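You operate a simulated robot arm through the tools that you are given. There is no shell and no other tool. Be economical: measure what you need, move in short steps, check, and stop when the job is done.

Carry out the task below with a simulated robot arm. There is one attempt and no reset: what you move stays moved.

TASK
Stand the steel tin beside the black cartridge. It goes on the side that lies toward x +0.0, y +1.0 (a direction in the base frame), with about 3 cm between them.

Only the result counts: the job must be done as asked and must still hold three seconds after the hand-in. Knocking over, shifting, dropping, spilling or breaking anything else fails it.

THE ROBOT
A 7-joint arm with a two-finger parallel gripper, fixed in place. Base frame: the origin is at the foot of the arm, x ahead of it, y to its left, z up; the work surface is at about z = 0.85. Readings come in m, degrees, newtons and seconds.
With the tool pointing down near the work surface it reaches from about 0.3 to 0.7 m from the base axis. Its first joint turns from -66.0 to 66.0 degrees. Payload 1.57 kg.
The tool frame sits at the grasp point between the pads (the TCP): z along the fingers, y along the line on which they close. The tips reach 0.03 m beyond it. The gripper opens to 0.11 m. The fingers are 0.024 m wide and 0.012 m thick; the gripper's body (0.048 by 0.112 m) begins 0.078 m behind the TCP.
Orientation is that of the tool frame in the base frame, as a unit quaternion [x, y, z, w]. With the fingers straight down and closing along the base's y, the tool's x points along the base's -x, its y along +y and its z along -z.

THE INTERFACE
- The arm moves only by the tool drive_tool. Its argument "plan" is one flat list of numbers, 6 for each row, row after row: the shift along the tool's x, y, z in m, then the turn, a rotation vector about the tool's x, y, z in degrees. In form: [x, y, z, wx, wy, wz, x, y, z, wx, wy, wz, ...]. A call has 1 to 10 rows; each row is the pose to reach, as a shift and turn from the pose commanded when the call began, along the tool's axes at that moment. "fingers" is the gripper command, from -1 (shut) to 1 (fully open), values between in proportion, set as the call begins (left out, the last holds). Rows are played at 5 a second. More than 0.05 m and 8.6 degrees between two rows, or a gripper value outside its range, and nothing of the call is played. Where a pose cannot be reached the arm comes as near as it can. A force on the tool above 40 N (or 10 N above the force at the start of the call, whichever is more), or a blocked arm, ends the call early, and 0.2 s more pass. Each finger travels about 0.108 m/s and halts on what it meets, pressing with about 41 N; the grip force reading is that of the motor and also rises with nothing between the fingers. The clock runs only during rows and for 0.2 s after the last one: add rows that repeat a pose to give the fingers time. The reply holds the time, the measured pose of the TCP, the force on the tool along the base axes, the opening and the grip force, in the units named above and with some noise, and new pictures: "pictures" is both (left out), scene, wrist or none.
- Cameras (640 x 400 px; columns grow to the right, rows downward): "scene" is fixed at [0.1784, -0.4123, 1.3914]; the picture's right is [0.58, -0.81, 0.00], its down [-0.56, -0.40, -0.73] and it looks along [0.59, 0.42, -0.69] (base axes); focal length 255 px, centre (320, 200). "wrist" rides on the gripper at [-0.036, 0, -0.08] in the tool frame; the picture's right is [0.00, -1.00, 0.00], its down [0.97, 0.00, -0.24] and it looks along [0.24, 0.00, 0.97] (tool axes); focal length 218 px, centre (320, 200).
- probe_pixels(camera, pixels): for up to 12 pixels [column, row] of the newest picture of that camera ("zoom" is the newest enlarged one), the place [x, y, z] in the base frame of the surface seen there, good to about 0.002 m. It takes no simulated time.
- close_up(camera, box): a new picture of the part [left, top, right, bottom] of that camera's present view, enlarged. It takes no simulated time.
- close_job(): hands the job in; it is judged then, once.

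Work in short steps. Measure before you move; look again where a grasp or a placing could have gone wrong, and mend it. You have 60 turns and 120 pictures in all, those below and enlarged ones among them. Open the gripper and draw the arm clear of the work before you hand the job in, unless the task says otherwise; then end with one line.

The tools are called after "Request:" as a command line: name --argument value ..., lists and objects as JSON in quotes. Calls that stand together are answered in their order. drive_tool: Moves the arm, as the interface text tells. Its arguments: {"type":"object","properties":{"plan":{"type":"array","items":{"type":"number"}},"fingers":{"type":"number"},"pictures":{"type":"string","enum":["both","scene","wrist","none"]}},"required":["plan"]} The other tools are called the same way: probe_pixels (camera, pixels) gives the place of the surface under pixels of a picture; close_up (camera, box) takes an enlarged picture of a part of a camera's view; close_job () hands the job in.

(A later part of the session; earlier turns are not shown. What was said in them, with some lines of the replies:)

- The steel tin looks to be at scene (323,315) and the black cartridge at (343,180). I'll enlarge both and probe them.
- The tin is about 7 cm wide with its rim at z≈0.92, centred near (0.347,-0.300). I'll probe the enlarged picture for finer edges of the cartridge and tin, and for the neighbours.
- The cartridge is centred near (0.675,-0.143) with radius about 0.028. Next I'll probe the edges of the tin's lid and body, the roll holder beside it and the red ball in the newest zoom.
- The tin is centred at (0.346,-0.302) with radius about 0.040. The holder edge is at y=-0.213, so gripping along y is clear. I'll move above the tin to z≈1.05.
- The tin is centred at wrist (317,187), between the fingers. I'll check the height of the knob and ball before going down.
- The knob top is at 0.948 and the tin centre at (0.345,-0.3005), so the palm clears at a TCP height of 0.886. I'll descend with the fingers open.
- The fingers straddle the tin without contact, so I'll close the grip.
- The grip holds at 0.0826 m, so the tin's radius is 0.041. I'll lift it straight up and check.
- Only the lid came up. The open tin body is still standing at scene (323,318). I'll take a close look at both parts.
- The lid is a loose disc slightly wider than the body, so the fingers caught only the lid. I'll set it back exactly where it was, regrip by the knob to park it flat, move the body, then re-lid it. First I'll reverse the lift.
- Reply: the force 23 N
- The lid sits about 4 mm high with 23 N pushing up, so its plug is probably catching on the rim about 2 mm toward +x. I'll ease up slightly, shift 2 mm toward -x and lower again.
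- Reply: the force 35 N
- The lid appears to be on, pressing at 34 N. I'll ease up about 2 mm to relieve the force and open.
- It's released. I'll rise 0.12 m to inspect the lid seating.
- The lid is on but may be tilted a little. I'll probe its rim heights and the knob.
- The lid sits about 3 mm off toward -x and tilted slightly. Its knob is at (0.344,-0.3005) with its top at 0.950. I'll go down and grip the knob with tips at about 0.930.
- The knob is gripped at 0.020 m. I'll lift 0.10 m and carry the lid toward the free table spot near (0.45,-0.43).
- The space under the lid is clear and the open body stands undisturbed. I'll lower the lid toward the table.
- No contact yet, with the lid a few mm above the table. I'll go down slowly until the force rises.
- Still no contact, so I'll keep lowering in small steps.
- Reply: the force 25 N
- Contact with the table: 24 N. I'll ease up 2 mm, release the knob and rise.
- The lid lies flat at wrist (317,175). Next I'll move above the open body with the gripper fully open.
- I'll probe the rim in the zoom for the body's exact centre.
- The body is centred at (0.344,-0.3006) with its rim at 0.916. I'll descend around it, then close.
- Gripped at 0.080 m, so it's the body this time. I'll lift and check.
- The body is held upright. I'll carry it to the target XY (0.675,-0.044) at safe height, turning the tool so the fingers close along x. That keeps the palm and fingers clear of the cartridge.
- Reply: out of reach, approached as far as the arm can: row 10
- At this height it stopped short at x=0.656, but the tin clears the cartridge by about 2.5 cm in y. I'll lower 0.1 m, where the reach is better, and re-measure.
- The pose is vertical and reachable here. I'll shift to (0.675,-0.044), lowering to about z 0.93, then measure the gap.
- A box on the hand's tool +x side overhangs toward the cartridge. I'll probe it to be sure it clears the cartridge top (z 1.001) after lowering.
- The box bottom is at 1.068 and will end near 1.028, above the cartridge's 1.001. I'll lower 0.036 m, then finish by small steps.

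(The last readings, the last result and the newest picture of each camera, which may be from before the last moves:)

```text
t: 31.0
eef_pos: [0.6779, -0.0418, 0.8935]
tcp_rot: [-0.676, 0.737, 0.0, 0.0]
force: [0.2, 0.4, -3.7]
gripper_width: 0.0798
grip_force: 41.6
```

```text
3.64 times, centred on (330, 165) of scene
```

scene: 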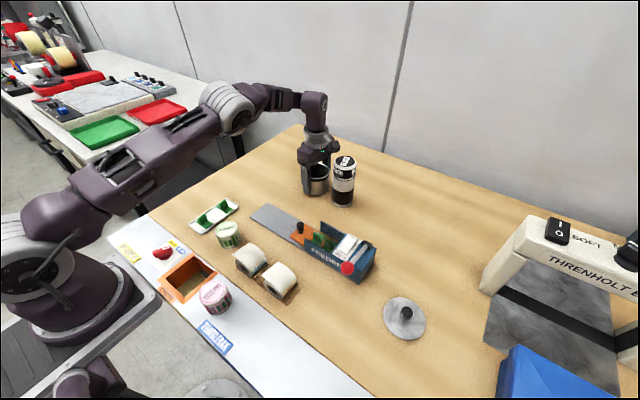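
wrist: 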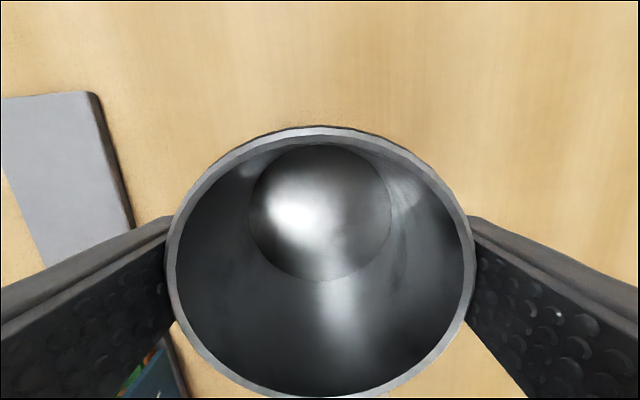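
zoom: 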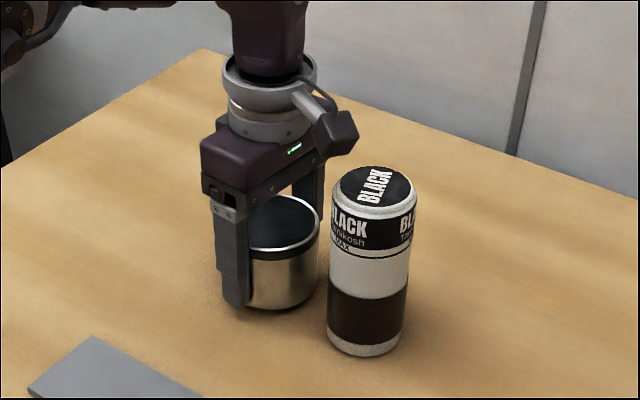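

The tin bottom is a few mm above the table. I'll trim 2 mm in x and 1 mm in y and feel for the table.

Request:
drive_tool --plan '[0.001, 0.002, 0.002, 0, 0, 0, 0.001, 0.002, 0.004, 0, 0, 0, 0.001, 0.002, 0.006, 0, 0, 0, 0.001, 0.002, 0.006, 0, 0, 0]' --pictures "none"

```text
t: 32.0
eef_pos: [0.6756, -0.0427, 0.8866]
tcp_rot: [-0.675, 0.737, 0.0, 0.001]
force: [0.3, 0.2, -4.6]
gripper_width: 0.0798
grip_force: 40.0
```

No contact yet, so I'll lower a little more.

Request:
drive_tool --plan '[0, 0, 0.001, 0, 0, 0, 0, 0, 0.002, 0, 0, 0, 0, 0, 0.002, 0, 0, 0]' --pictures "none"

```text
t: 32.8
eef_pos: [0.6737, -0.0439, 0.8862]
tcp_rot: [-0.676, 0.737, 0.0, 0.0]
force: [-0.6, 0.5, -3.9]
gripper_width: 0.0797
grip_force: 41.5
```

Request:
drive_tool --plan '[0, 0, 0.001, 0, 0, 0, 0, 0, 0.002, 0, 0, 0, 0, 0, 0.002, 0, 0, 0]' --pictures "none"

```text
t: 33.6
eef_pos: [0.675, -0.0439, 0.8845]
tcp_rot: [-0.676, 0.737, -0.001, 0.001]
force: [-8.2, -1.7, 24.0]
gripper_width: 0.0799
grip_force: 40.8
```

Table contact at 24 N. I'll ease 1 mm, open fully and rise straight up.

Request:
drive_tool --plan '[0, 0, -0.001, 0, 0, 0, 0, 0, -0.001, 0, 0, 0]' --pictures "none"

Request:
drive_tool --plan '[0, 0, 0, 0, 0, 0, 0, 0, 0, 0, 0, 0, 0, 0, -0.02, 0, 0, 0, 0, 0, -0.05, 0, 0, 0, 0, 0, -0.09, 0, 0, 0, 0, 0, -0.13, 0, 0, 0, 0, 0, -0.13, 0, 0, 0]' --fingers 1

Request:
close_up --camera "scene" --box '[270, 110, 390, 220]'

Request:
close_up --camera "wrist" --box '[230, 100, 410, 380]'

```text
t: 34.2
eef_pos: [0.6742, -0.0435, 0.8852]
tcp_rot: [-0.675, 0.737, -0.001, 0.001]
force: [1.1, -1.7, 13.7]
gripper_width: 0.0796
grip_force: 41.2
```

```text
t: 35.8
eef_pos: [0.6774, -0.0431, 1.0133]
tcp_rot: [-0.676, 0.737, 0.0, 0.0]
force: [-0.2, -0.2, -0.2]
gripper_width: 0.1101
grip_force: 0.0
```

scene: 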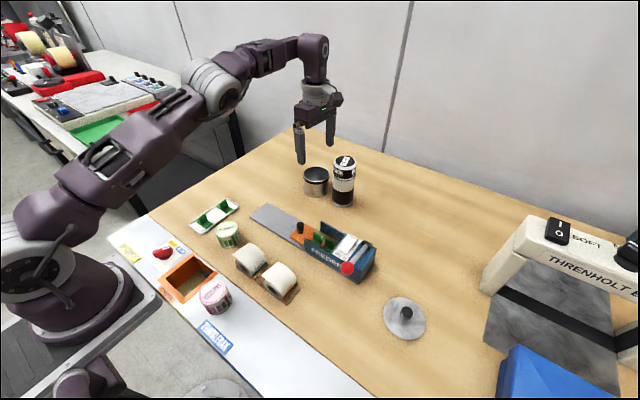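
wrist: 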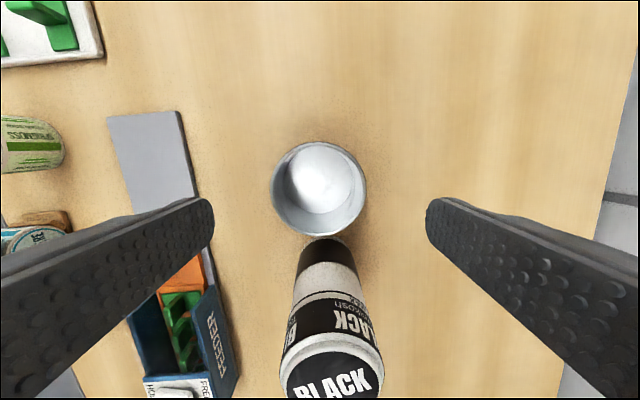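

```text
3.64 times, centred on (330, 165) of scene
```

zoom: 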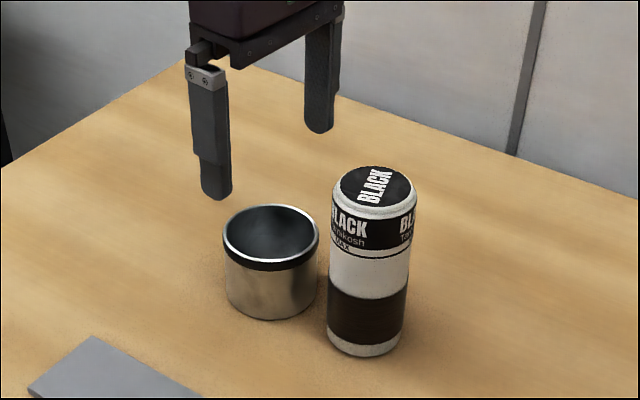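

```text
1.43 times, centred on (320, 240) of wrist
```

zoom: 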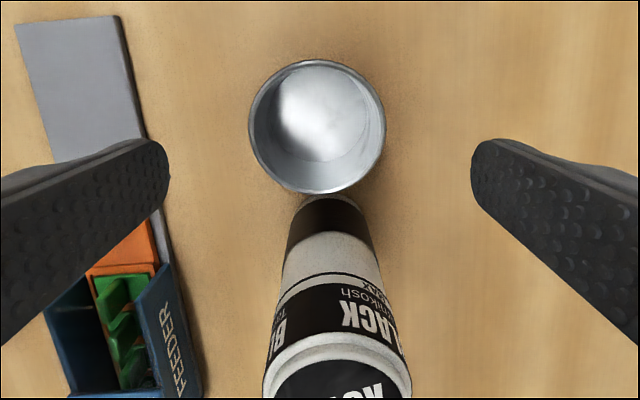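

The body stands well. I'll measure its rim in the wrist view and the cartridge edge for the gap.

Request:
probe_pixels --camera "wrist" --pixels '[[275, 189], [363, 189], [319, 145], [319, 233], [321, 250], [330, 345], [330, 375], [287, 370], [382, 370]]'

Request:
probe_pixels --camera "scene" --pixels '[[345, 156], [335, 160], [345, 166], [334, 175], [354, 175], [345, 175], [316, 194], [326, 190], [305, 190]]'

```text
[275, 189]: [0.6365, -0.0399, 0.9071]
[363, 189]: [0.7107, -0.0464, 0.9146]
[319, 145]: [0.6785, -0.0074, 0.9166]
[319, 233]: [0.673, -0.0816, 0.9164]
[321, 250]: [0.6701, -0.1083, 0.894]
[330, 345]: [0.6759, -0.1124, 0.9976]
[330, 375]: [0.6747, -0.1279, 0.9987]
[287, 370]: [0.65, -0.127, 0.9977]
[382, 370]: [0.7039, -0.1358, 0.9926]
```

```text
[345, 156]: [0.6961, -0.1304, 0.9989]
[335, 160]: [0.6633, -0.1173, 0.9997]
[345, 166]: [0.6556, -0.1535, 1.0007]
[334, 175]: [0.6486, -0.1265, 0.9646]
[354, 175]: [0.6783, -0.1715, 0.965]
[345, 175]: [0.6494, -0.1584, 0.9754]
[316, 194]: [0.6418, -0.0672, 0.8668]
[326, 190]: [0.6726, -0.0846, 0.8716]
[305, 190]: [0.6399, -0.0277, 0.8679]
```

The near faces need a finer check, as the gap may be closer to 2.5 cm. I'll zoom on it and probe the cartridge's +y face.

Request:
close_up --camera "wrist" --box '[260, 200, 400, 400]'

Request:
probe_pixels --camera "wrist" --pixels '[[322, 242], [322, 260], [324, 280], [326, 300], [328, 320], [300, 280], [350, 280], [283, 385], [384, 385], [290, 340], [370, 330]]'

```text
2.00 times, centred on (330, 300) of wrist
```

zoom: 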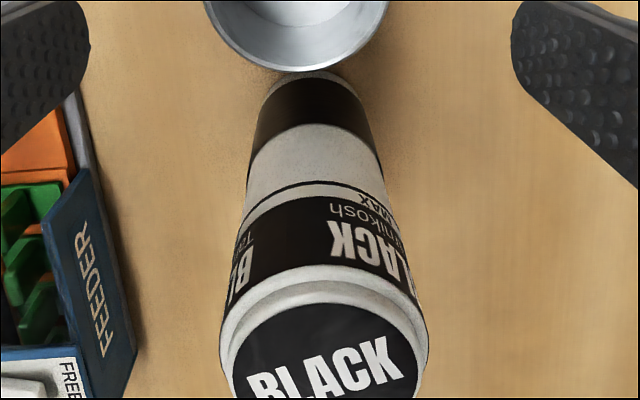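

```text
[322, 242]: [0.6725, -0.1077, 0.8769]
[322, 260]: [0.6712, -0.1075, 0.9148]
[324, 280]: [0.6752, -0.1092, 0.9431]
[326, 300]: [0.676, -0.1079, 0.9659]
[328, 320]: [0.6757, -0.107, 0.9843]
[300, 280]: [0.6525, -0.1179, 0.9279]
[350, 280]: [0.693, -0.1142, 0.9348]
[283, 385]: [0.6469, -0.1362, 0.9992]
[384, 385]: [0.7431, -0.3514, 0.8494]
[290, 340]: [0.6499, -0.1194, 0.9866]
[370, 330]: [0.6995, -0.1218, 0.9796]
```

The cartridge's +y face is at y≈-0.108 (centre (0.676,-0.139), r 0.031), so the gap is only about 2.3 cm. I'll regrip the body, lift slightly and shift it 7 mm toward +y.

Request:
drive_tool --plan '[0, 0, 0.04, 0, 0, 0, 0, 0, 0.08, 0, 0, 0, 0, 0, 0.11, 0, 0, 0, 0, 0, 0.129, 0, 0, 0, 0, 0, 0.129, 0, 0, 0]' --pictures "none"

Request:
drive_tool --plan '[0, 0, 0, 0, 0, 0, 0, 0, 0, 0, 0, 0, 0, 0, 0, 0, 0, 0]' --fingers -1 --pictures "none"

Request:
drive_tool --plan '[0, 0, -0.006, 0, 0, 0, 0, 0, -0.01, 0, 0, 0, -0.0072, 0.0006, -0.01, 0, 0, 0, -0.0072, 0.0006, -0.004, 0, 0, 0, -0.0072, 0.0006, -0.002, 0, 0, 0, -0.0072, 0.0006, 0, 0, 0, 0, -0.0072, 0.0006, 0.0, 0, 0, 0]' --pictures "wrist"

```text
t: 37.0
eef_pos: [0.6727, -0.0461, 0.885]
tcp_rot: [-0.675, 0.737, 0.0, 0.0]
force: [-0.9, -0.1, -0.5]
gripper_width: 0.1098
grip_force: 0.1
```

```text
t: 37.8
eef_pos: [0.6731, -0.0457, 0.8863]
tcp_rot: [-0.675, 0.738, 0.0, -0.001]
force: [0.6, -0.7, -0.3]
gripper_width: 0.0797
grip_force: 40.9
```

```text
t: 39.4
eef_pos: [0.6747, -0.0357, 0.8857]
tcp_rot: [-0.677, 0.736, 0.0, 0.0]
force: [-2.0, -0.1, -0.5]
gripper_width: 0.0798
grip_force: 40.9
```

wrist: 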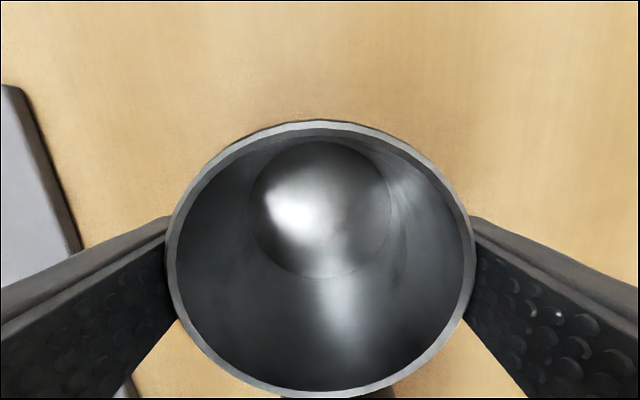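

It's back on the table (the weight has come off the force reading) and shifted. I'll open and rise to re-measure.

Request:
drive_tool --plan '[0, 0, 0, 0, 0, 0, 0, 0, 0, 0, 0, 0, 0, 0, -0.02, 0, 0, 0, 0, 0, -0.05, 0, 0, 0, 0, 0, -0.09, 0, 0, 0, 0, 0, -0.13, 0, 0, 0, 0, 0, -0.13, 0, 0, 0]' --fingers 1 --pictures "both"

Request:
close_up --camera "wrist" --box '[250, 120, 390, 250]'

```text
t: 41.0
eef_pos: [0.6747, -0.0378, 1.0143]
tcp_rot: [-0.676, 0.737, 0.0, 0.0]
force: [-0.2, -0.9, -0.2]
gripper_width: 0.11
grip_force: 0.1
```

scene: 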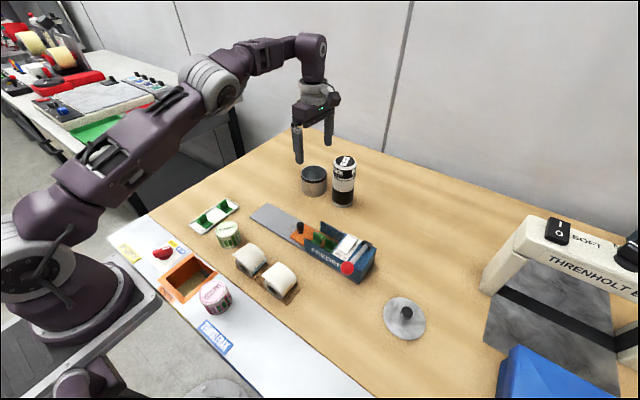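
wrist: 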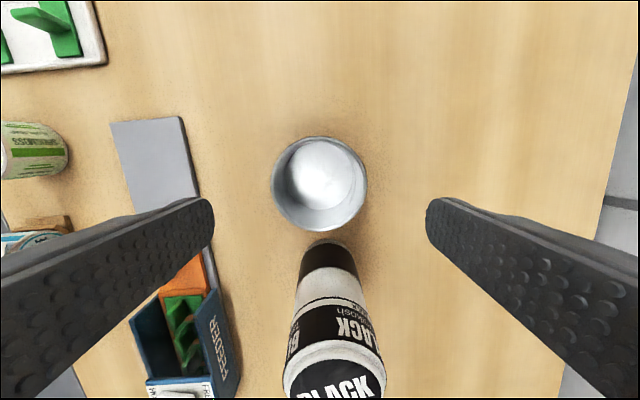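

```text
3.08 times, centred on (320, 185) of wrist
```

zoom: 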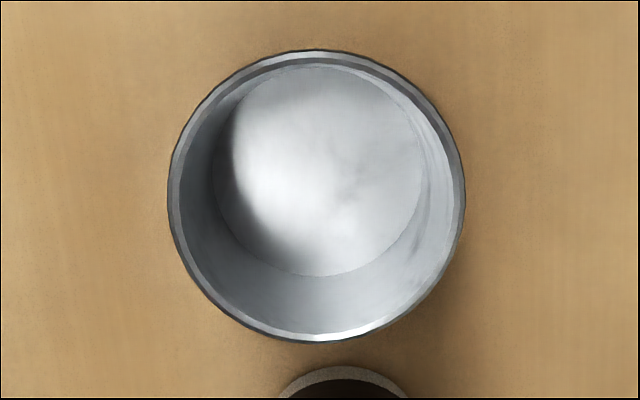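

Request:
probe_pixels --camera "zoom" --pixels '[[173, 195], [460, 195], [316, 54], [316, 335], [215, 90], [420, 90], [215, 300], [415, 300], [345, 385]]'

Request:
probe_pixels --camera "wrist" --pixels '[[325, 260], [327, 280], [330, 310]]'

```text
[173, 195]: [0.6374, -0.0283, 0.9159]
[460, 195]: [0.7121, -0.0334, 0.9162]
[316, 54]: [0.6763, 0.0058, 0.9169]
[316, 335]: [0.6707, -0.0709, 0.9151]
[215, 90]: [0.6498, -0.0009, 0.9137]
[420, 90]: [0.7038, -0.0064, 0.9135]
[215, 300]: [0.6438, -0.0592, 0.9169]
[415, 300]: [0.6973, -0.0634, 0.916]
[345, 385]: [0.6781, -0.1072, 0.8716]
```

```text
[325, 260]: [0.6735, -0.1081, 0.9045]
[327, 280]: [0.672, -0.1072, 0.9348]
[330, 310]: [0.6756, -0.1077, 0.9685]
```

The body is now at (0.6745,-0.0325), a gap of about 3.5 cm. A 4–5 mm correction back will bring it to 3 cm.

Request:
drive_tool --plan '[0, 0, 0.04, 0, 0, 0, 0, 0, 0.08, 0, 0, 0, 0, 0, 0.11, 0, 0, 0, 0, 0, 0.13, 0, 0, 0, 0, 0, 0.13, 0, 0, 0]' --pictures "none"

Request:
drive_tool --plan '[0, 0, 0, 0, 0, 0, 0, 0, 0, 0, 0, 0, 0, 0, 0, 0, 0, 0]' --fingers -1 --pictures "none"

Request:
drive_tool --plan '[0, 0, -0.006, 0, 0, 0, 0, 0, -0.01, 0, 0, 0, 0.0045, -0.0004, -0.01, 0, 0, 0, 0.0045, -0.0004, -0.004, 0, 0, 0, 0.0045, -0.0004, -0.002, 0, 0, 0, 0.0045, -0.0004, 0, 0, 0, 0, 0.0045, -0.0004, 0.0005, 0, 0, 0]' --pictures "none"

Request:
drive_tool --plan '[0, 0, 0, 0, 0, 0, 0, 0, 0, 0, 0, 0, 0, 0, -0.02, 0, 0, 0, 0, 0, -0.05, 0, 0, 0, 0, 0, -0.09, 0, 0, 0, 0, 0, -0.13, 0, 0, 0, 0, 0, -0.13, 0, 0, 0]' --fingers 1 --pictures "both"

Request:
close_up --camera "wrist" --box '[250, 120, 390, 250]'

```text
t: 42.2
eef_pos: [0.6736, -0.0384, 0.884]
tcp_rot: [-0.676, 0.737, 0.0, 0.0]
force: [0.1, 0.7, 1.1]
gripper_width: 0.1098
grip_force: 0.0
```

```text
t: 43.0
eef_pos: [0.6739, -0.0391, 0.8856]
tcp_rot: [-0.675, 0.738, 0.0, 0.0]
force: [0.7, -0.8, -0.2]
gripper_width: 0.0799
grip_force: 40.9
```

```text
t: 44.6
eef_pos: [0.6755, -0.0421, 0.8859]
tcp_rot: [-0.675, 0.737, 0.0, 0.0]
force: [0.8, 0.3, -4.0]
gripper_width: 0.0795
grip_force: 40.5
```

```text
t: 46.2
eef_pos: [0.6739, -0.042, 1.018]
tcp_rot: [-0.676, 0.737, 0.0, 0.001]
force: [-0.8, 0.4, 0.8]
gripper_width: 0.11
grip_force: 0.0
```

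scene: 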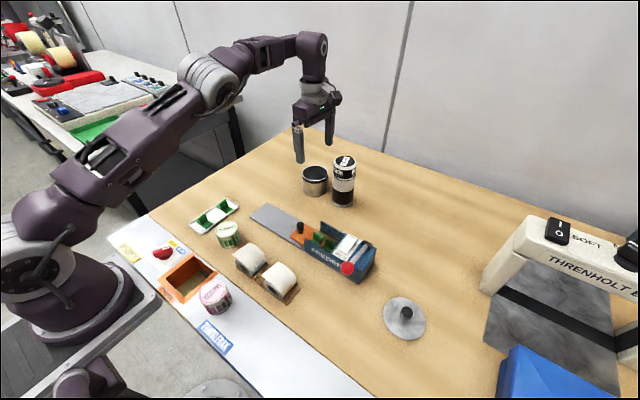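
wrist: 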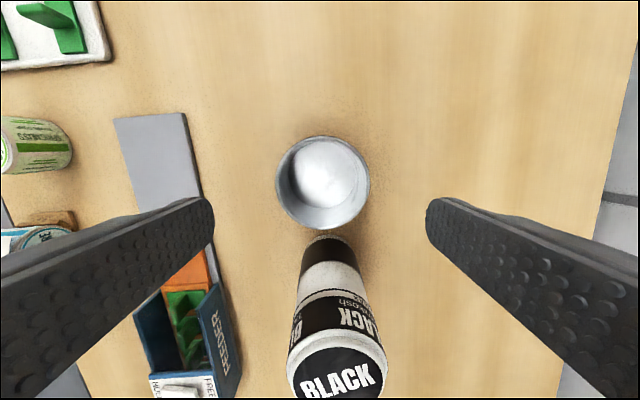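

```text
3.08 times, centred on (320, 185) of wrist
```

zoom: 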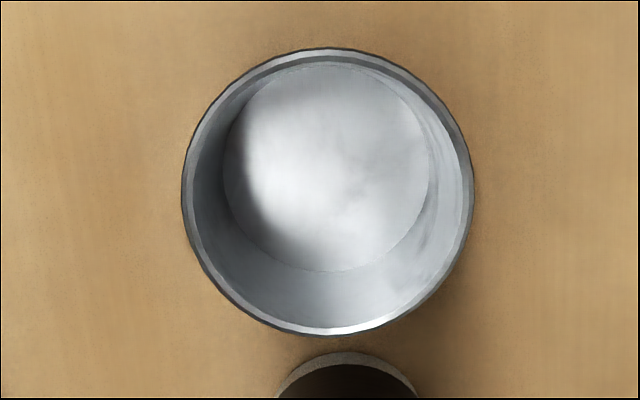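

Request:
probe_pixels --camera "zoom" --pixels '[[187, 192], [468, 192], [327, 52], [327, 331], [232, 90], [428, 95], [225, 290], [420, 300], [345, 385]]'

Request:
probe_pixels --camera "scene" --pixels '[[404, 311], [404, 333], [404, 298], [385, 316], [425, 316]]'

```text
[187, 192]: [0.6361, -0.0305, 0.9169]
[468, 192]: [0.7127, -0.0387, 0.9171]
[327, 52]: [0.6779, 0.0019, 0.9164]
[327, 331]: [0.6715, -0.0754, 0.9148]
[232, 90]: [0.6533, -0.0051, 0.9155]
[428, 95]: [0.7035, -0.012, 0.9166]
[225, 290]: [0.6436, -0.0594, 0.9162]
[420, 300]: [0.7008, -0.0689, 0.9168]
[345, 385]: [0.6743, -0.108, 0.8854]
```

```text
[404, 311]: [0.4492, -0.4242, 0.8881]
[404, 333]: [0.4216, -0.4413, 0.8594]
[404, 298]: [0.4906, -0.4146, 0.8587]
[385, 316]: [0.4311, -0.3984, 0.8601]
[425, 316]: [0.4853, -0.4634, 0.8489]
```

The body centre is (0.6748,-0.0366), giving a gap of about 3.1 cm. I'll go back for the lid at (0.450,-0.429), retreating along -x first and unwinding the turn.

Request:
drive_tool --plan '[0.0034, 0.0398, -0.02, 0, 0, 8.5, 0.0069, 0.0797, -0.04, 0, 0, 17, 0.0103, 0.1195, -0.05, 0, 0, 25.5, 0.0542, 0.1274, -0.05, 0, 0, 34, 0.0982, 0.1352, -0.05, 0, 0, 42.5, 0.1421, 0.1431, -0.05, 0, 0, 51, 0.186, 0.1509, -0.05, 0, 0, 59.5, 0.23, 0.1589, -0.05, 0, 0, 68, 0.274, 0.1667, -0.05, 0, 0, 76.5, 0.3179, 0.1745, -0.05, 0, 0, 85]' --fingers 0

```text
t: 48.4
eef_pos: [0.4765, -0.3445, 1.0646]
tcp_rot: [0.001, 1.0, 0.001, 0.0]
force: [0.1, -0.5, 0.8]
gripper_width: 0.055
grip_force: 0.1
```

scene: 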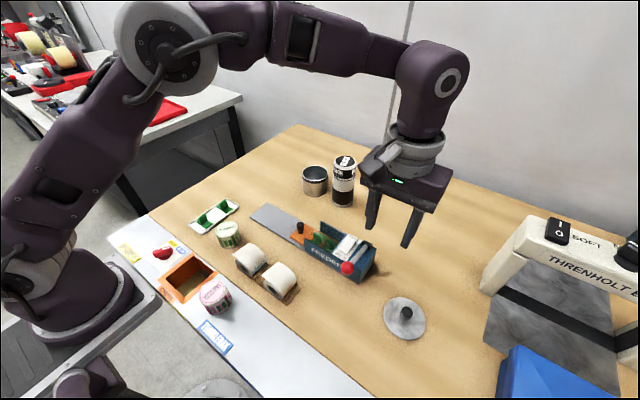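
wrist: 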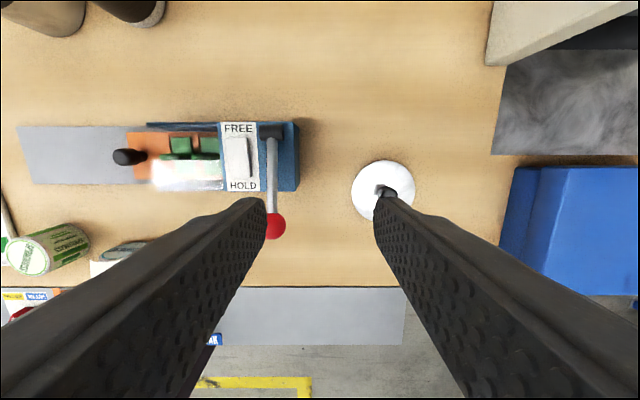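

Yaw is back to 0. I'll move over the lid and lower to about z 0.99.

Request:
drive_tool --plan '[0.0128, -0.0428, 0, 0, 0, 0, 0.0258, -0.085, 0, 0, 0, 0, 0.0258, -0.085, 0.04, 0, 0, 0, 0.0258, -0.085, 0.075, 0, 0, 0, 0.0258, -0.085, 0.075, 0, 0, 0]' --pictures "wrist"

Request:
close_up --camera "wrist" --box '[230, 110, 410, 260]'

```text
t: 49.6
eef_pos: [0.4499, -0.4293, 0.9854]
tcp_rot: [0.001, 1.0, 0.0, 0.0]
force: [-0.3, -0.1, 0.0]
gripper_width: 0.0551
grip_force: 0.1
```

wrist: 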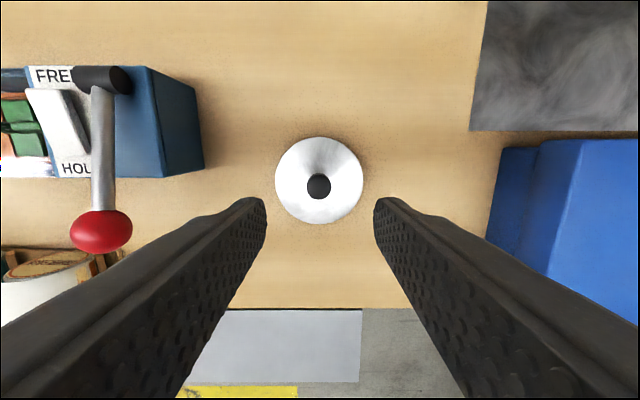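

```text
2.67 times, centred on (320, 185) of wrist
```

zoom: 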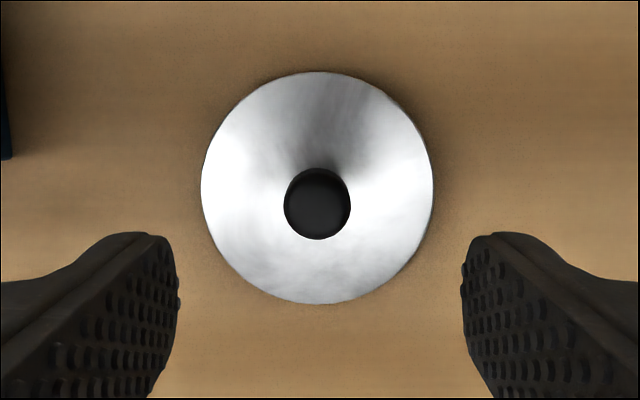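

Request:
probe_pixels --camera "zoom" --pixels '[[206, 187], [429, 187], [317, 76], [317, 300], [318, 205], [290, 205], [345, 205], [318, 175], [318, 235]]'

```text
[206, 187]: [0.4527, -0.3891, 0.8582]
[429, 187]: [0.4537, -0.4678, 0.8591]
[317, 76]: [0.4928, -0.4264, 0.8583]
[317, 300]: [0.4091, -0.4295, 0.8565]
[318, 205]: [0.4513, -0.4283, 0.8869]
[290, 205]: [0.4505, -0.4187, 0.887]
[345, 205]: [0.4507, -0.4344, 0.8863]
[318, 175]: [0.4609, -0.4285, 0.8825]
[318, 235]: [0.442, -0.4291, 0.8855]
```

The lid is flat with its knob at (0.451,-0.428), top 0.887. I'll lower 0.091 m so the tips stop just above the disc, then close on the knob.

Request:
drive_tool --plan '[-0.001, 0.001, 0.04, 0, 0, 0, -0.001, 0.001, 0.075, 0, 0, 0, -0.001, 0.001, 0.091, 0, 0, 0, -0.001, 0.001, 0.091, 0, 0, 0]' --pictures "none"

Request:
drive_tool --plan '[0, 0, 0, 0, 0, 0, 0, 0, 0, 0, 0, 0, 0, 0, 0, 0, 0, 0]' --fingers -1 --pictures "both"

```text
t: 50.6
eef_pos: [0.451, -0.4274, 0.8991]
tcp_rot: [-0.002, 1.0, 0.0, 0.0]
force: [0.2, 0.6, -0.5]
gripper_width: 0.0555
grip_force: 0.0
```

```text
t: 51.4
eef_pos: [0.4524, -0.4263, 0.9009]
tcp_rot: [0.0, 1.0, 0.0, 0.0]
force: [0.2, 0.2, 1.0]
gripper_width: 0.02
grip_force: 33.9
```

scene: 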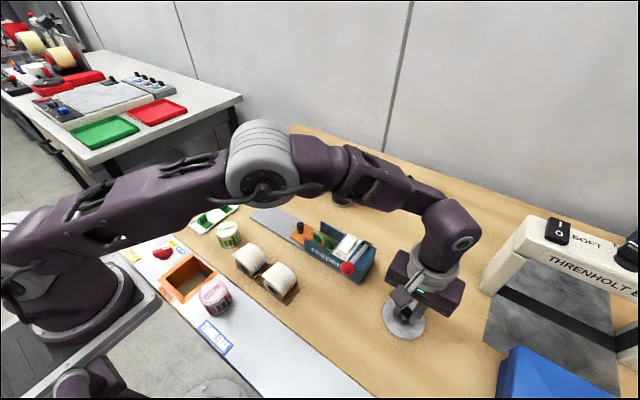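
wrist: 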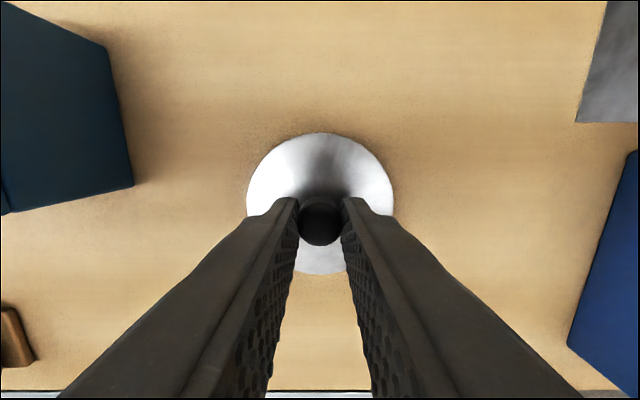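

The knob is gripped. I'll lift and carry the lid back, turning on the way and staying on the -x side of the cartridge.

Request:
drive_tool --plan '[0, 0, -0.05, 0, 0, 0, 0, 0, -0.1, 0, 0, -8.5, 0, 0, -0.15, 0, 0, -17, -0.0164, 0.0433, -0.15, 0, 0, -25.5, -0.0329, 0.0867, -0.15, 0, 0, -34, -0.0493, 0.13, -0.15, 0, 0, -42.5, -0.0658, 0.1733, -0.15, 0, 0, -51, -0.0822, 0.2167, -0.15, 0, 0, -59.5, -0.0987, 0.26, -0.15, 0, 0, -68, -0.1151, 0.3033, -0.15, 0, 0, -76.5]'

```text
t: 53.6
eef_pos: [0.5641, -0.1269, 1.0473]
tcp_rot: [-0.62, 0.785, 0.001, 0.0]
force: [0.3, 0.1, -0.4]
gripper_width: 0.02
grip_force: 33.9
```

scene: 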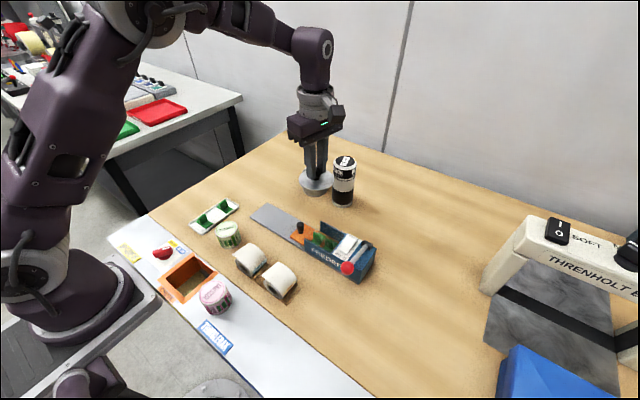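
wrist: 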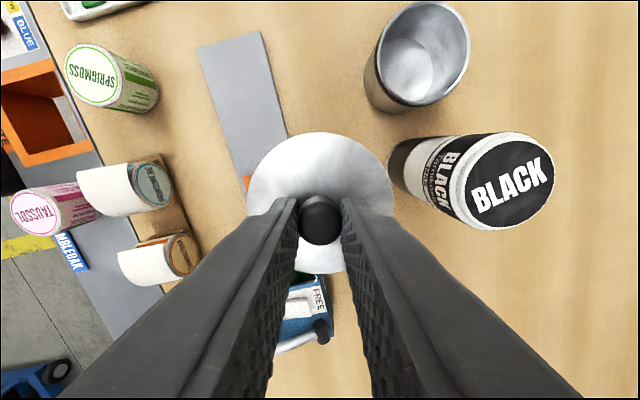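

The lid is carried level, and the open body is visible at wrist (415,55). I'll move along +y, then +x, to hover above the body.

Request:
drive_tool --plan '[-0.0461, 0.0007, 0, 0, 0, -4, -0.0922, 0.0014, 0, 0, 0, -8.5, -0.1003, -0.0327, 0.015, 0, 0, -8.5, -0.1073, -0.0619, 0.03, 0, 0, -8.5, -0.1136, -0.0868, 0.035, 0, 0, -8.5, -0.1136, -0.0868, 0.035, 0, 0, -8.5]'

Request:
close_up --camera "scene" --box '[270, 110, 390, 220]'

```text
t: 55.0
eef_pos: [0.6721, -0.0332, 1.0145]
tcp_rot: [-0.675, 0.737, 0.001, -0.001]
force: [0.8, -0.2, -0.9]
gripper_width: 0.02
grip_force: 33.8
```

scene: 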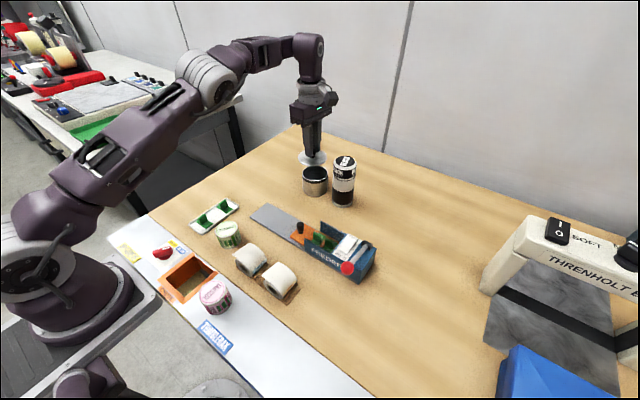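
wrist: 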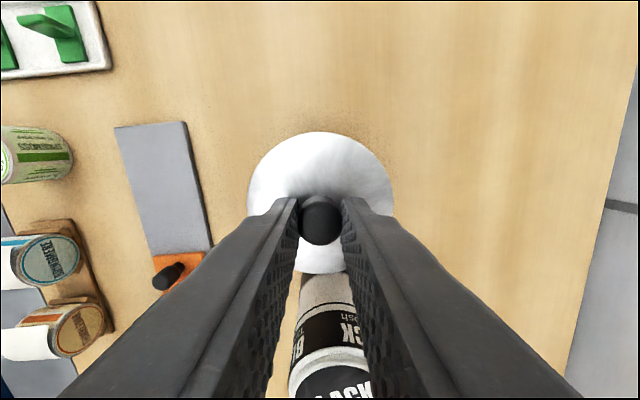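

```text
3.64 times, centred on (330, 165) of scene
```

zoom: 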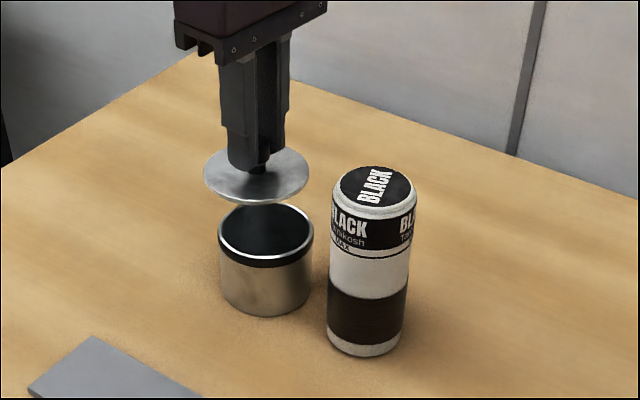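

I'll probe the lid's edges now for its true centre. The target is (0.6748,-0.0366).

Request:
probe_pixels --camera "wrist" --pixels '[[249, 200], [390, 200], [320, 135], [275, 152], [365, 152], [320, 270], [320, 222]]'

Request:
probe_pixels --camera "zoom" --pixels '[[206, 174], [305, 172], [255, 199], [220, 245], [311, 235], [265, 265], [265, 285]]'

```text
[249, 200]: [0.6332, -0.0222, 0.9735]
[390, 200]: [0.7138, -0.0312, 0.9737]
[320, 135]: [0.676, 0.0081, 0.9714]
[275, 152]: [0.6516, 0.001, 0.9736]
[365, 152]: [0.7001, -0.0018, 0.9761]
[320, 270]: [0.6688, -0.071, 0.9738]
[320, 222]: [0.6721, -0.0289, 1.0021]
```

```text
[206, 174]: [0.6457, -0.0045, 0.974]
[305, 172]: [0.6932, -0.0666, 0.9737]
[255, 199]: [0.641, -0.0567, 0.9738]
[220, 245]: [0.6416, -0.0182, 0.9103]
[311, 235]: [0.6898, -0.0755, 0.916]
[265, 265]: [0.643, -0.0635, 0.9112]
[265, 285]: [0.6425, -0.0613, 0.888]
```

The lid centre is near (0.673,-0.0315), so it needs (+2,-5) mm. I'll trim and lower to about 1.5 cm above the rim, then re-measure.

Request:
drive_tool --plan '[0.0048, -0.0024, 0, 0, 0, 0, 0.0048, -0.0024, 0.02, 0, 0, 0, 0.0048, -0.0024, 0.036, 0, 0, 0, 0.0048, -0.0024, 0.036, 0, 0, 0]' --pictures "wrist"

Request:
close_up --camera "scene" --box '[285, 135, 365, 205]'

Request:
probe_pixels --camera "wrist" --pixels '[[249, 200], [390, 200], [320, 135], [275, 152], [365, 152], [320, 270], [320, 222]]'

```text
t: 56.0
eef_pos: [0.6752, -0.0371, 0.9797]
tcp_rot: [-0.675, 0.738, 0.0, 0.0]
force: [-0.6, 0.3, -1.2]
gripper_width: 0.0201
grip_force: 33.8
```

wrist: 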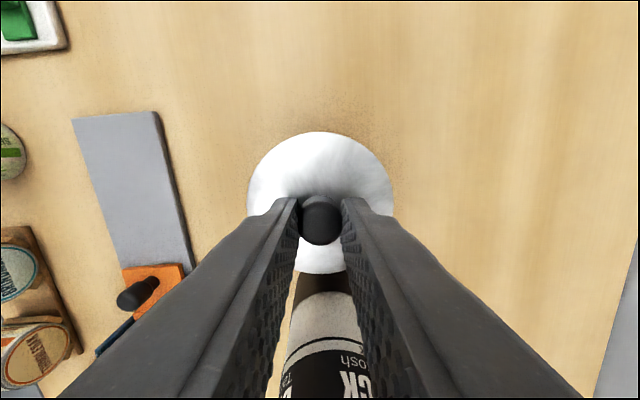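

```text
5.71 times, centred on (325, 170) of scene
```

zoom: 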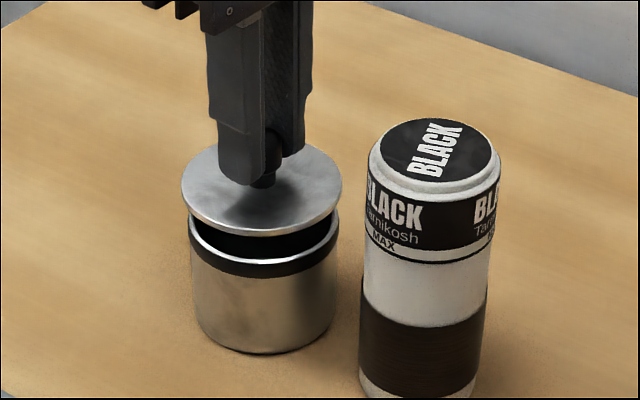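

```text
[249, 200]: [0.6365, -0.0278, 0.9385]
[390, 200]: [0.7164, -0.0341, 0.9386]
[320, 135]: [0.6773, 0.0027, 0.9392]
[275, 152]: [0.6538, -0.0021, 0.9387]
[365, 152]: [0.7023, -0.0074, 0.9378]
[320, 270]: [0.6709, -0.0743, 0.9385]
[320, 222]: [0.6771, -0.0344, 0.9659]
```

The lid and body centres agree within 1–2 mm. I'll trim (-1,-1) mm and lower gently onto the rim.

Request:
drive_tool --plan '[0.0011, 0.0009, 0.004, 0, 0, 0, 0.0011, 0.0009, 0.008, 0, 0, 0, 0.0011, 0.0009, 0.012, 0, 0, 0, 0.0011, 0.0009, 0.015, 0, 0, 0, 0.0011, 0.0009, 0.017, 0, 0, 0, 0.0011, 0.0009, 0.0185, 0, 0, 0, 0.0011, 0.0009, 0.0185, 0, 0, 0]' --pictures "none"

Request:
close_up --camera "scene" --box '[285, 135, 365, 205]'

```text
t: 57.6
eef_pos: [0.6756, -0.0388, 0.9603]
tcp_rot: [-0.676, 0.737, 0.0, 0.0]
force: [-2.0, 0.4, 13.3]
gripper_width: 0.0197
grip_force: 33.8
```

```text
5.71 times, centred on (325, 170) of scene
```

zoom: 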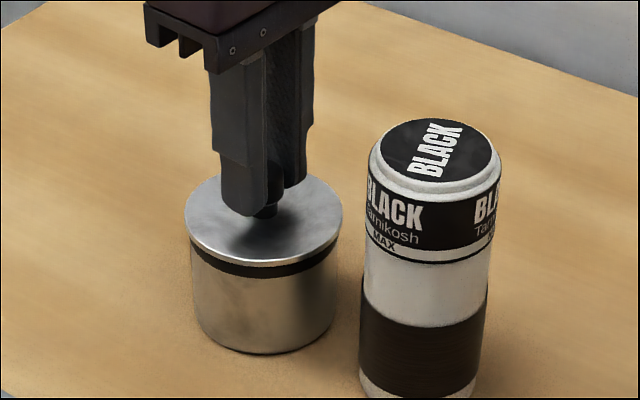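

The lid seems down, with a 13 N reaction. I'll check its rim heights before letting go.

Request:
probe_pixels --camera "zoom" --pixels '[[190, 220], [338, 216], [240, 260], [210, 190], [305, 250], [320, 190], [265, 275]]'

```text
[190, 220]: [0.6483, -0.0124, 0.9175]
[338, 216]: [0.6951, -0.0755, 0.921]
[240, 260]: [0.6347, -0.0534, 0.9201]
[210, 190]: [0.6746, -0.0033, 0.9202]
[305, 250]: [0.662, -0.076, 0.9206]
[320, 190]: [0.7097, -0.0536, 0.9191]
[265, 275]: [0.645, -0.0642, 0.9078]
```

The lid is level at z 0.920, matching its original seat. I'll ease 1 mm, open and rise.

Request:
drive_tool --plan '[0, 0, -0.0005, 0, 0, 0, 0, 0, -0.0005, 0, 0, 0, 0, 0, -0.0005, 0, 0, 0, 0, 0, -0.02, 0, 0, 0, 0, 0, -0.05, 0, 0, 0, 0, 0, -0.06, 0, 0, 0]' --fingers 0

Request:
close_up --camera "scene" --box '[285, 135, 365, 205]'

Request:
close_up --camera "wrist" --box '[250, 120, 390, 250]'

```text
t: 59.0
eef_pos: [0.6758, -0.0399, 1.0193]
tcp_rot: [-0.677, 0.736, -0.001, 0.0]
force: [0.4, 1.2, 0.2]
gripper_width: 0.0551
grip_force: 0.0
```

scene: 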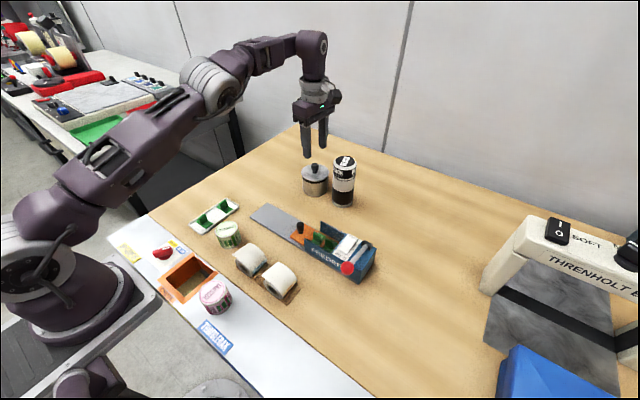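
wrist: 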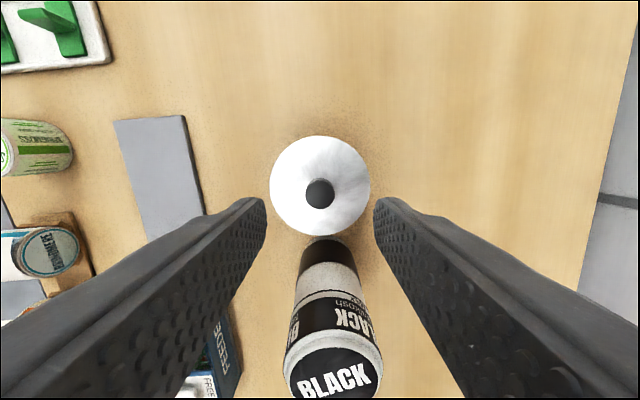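

```text
5.71 times, centred on (325, 170) of scene
```

zoom: 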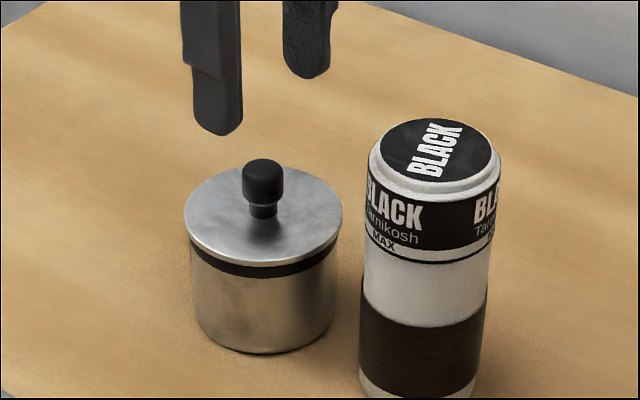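

```text
3.08 times, centred on (320, 185) of wrist
```

zoom: 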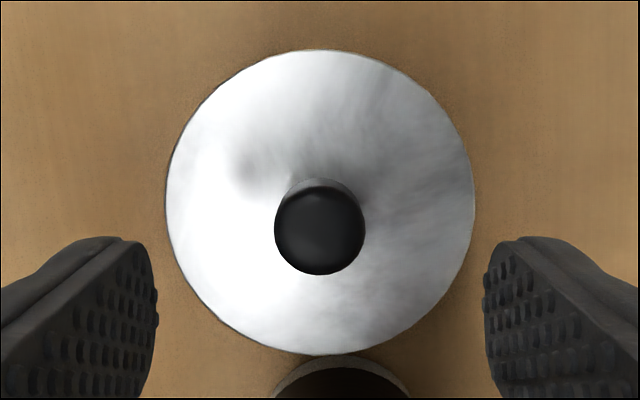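

The lid is in place. I'll do a final measurement of it, then draw the arm back toward -x.

Request:
probe_pixels --camera "zoom" --pixels '[[172, 202], [468, 202], [320, 55], [320, 348], [320, 230], [345, 390]]'

Request:
drive_tool --plan '[0.0034, 0.0398, -0.02, 0, 0, 0, 0.0069, 0.0797, -0.04, 0, 0, 0, 0.0103, 0.1195, -0.07, 0, 0, 0, 0.0137, 0.16, -0.1, 0, 0, 0, 0.017, 0.2, -0.12, 0, 0, 0, 0.017, 0.2, -0.12, 0, 0, 0]' --fingers 1

Request:
close_up --camera "scene" --box '[285, 135, 365, 205]'

```text
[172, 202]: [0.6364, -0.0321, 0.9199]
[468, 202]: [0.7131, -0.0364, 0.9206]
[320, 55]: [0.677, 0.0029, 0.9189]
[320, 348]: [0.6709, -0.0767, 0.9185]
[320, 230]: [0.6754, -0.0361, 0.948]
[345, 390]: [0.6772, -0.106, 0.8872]
```

```text
refused: row 4 steps farther than a row can; nothing moved
```

```text
5.71 times, centred on (325, 170) of scene
```

zoom: 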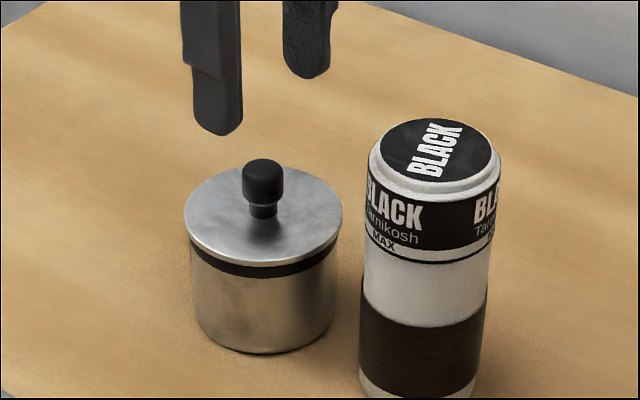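

The lid is level at 0.919–0.921 and centred at (0.675,-0.037), so the gap is about 3 cm. One retreat step was too long, so I'll repeat it with shorter ones.

Request:
drive_tool --plan '[0.003, 0.035, -0.02, 0, 0, 0, 0.006, 0.07, -0.04, 0, 0, 0, 0.009, 0.105, -0.06, 0, 0, 0, 0.012, 0.14, -0.08, 0, 0, 0, 0.015, 0.175, -0.1, 0, 0, 0, 0.015, 0.175, -0.1, 0, 0, 0]' --fingers 1

```text
t: 60.4
eef_pos: [0.4989, -0.0436, 1.1222]
tcp_rot: [-0.675, 0.737, 0.0, 0.0]
force: [0.2, 0.7, -0.4]
gripper_width: 0.11
grip_force: 0.1
```

scene: 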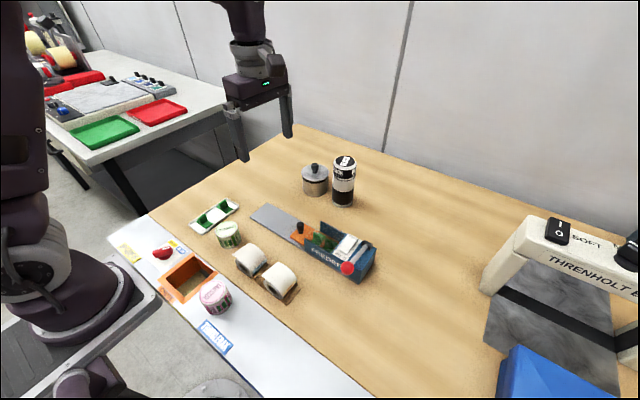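
wrist: 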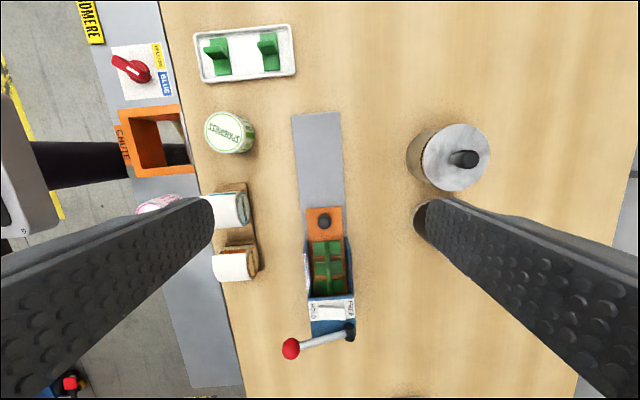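

The tin stands lidded beside the cartridge at scene (315,180), everything else looks undisturbed, and the arm is clear. I'll hand in.

Request:
close_job

```text
The job is handed in.
```

The steel tin now stands on the +y side of the black cartridge with its lid on, about 3 cm away by my last measurement. Its lid is loose and came off on the first lift, so I moved the body and the lid separately and put the lid back on.
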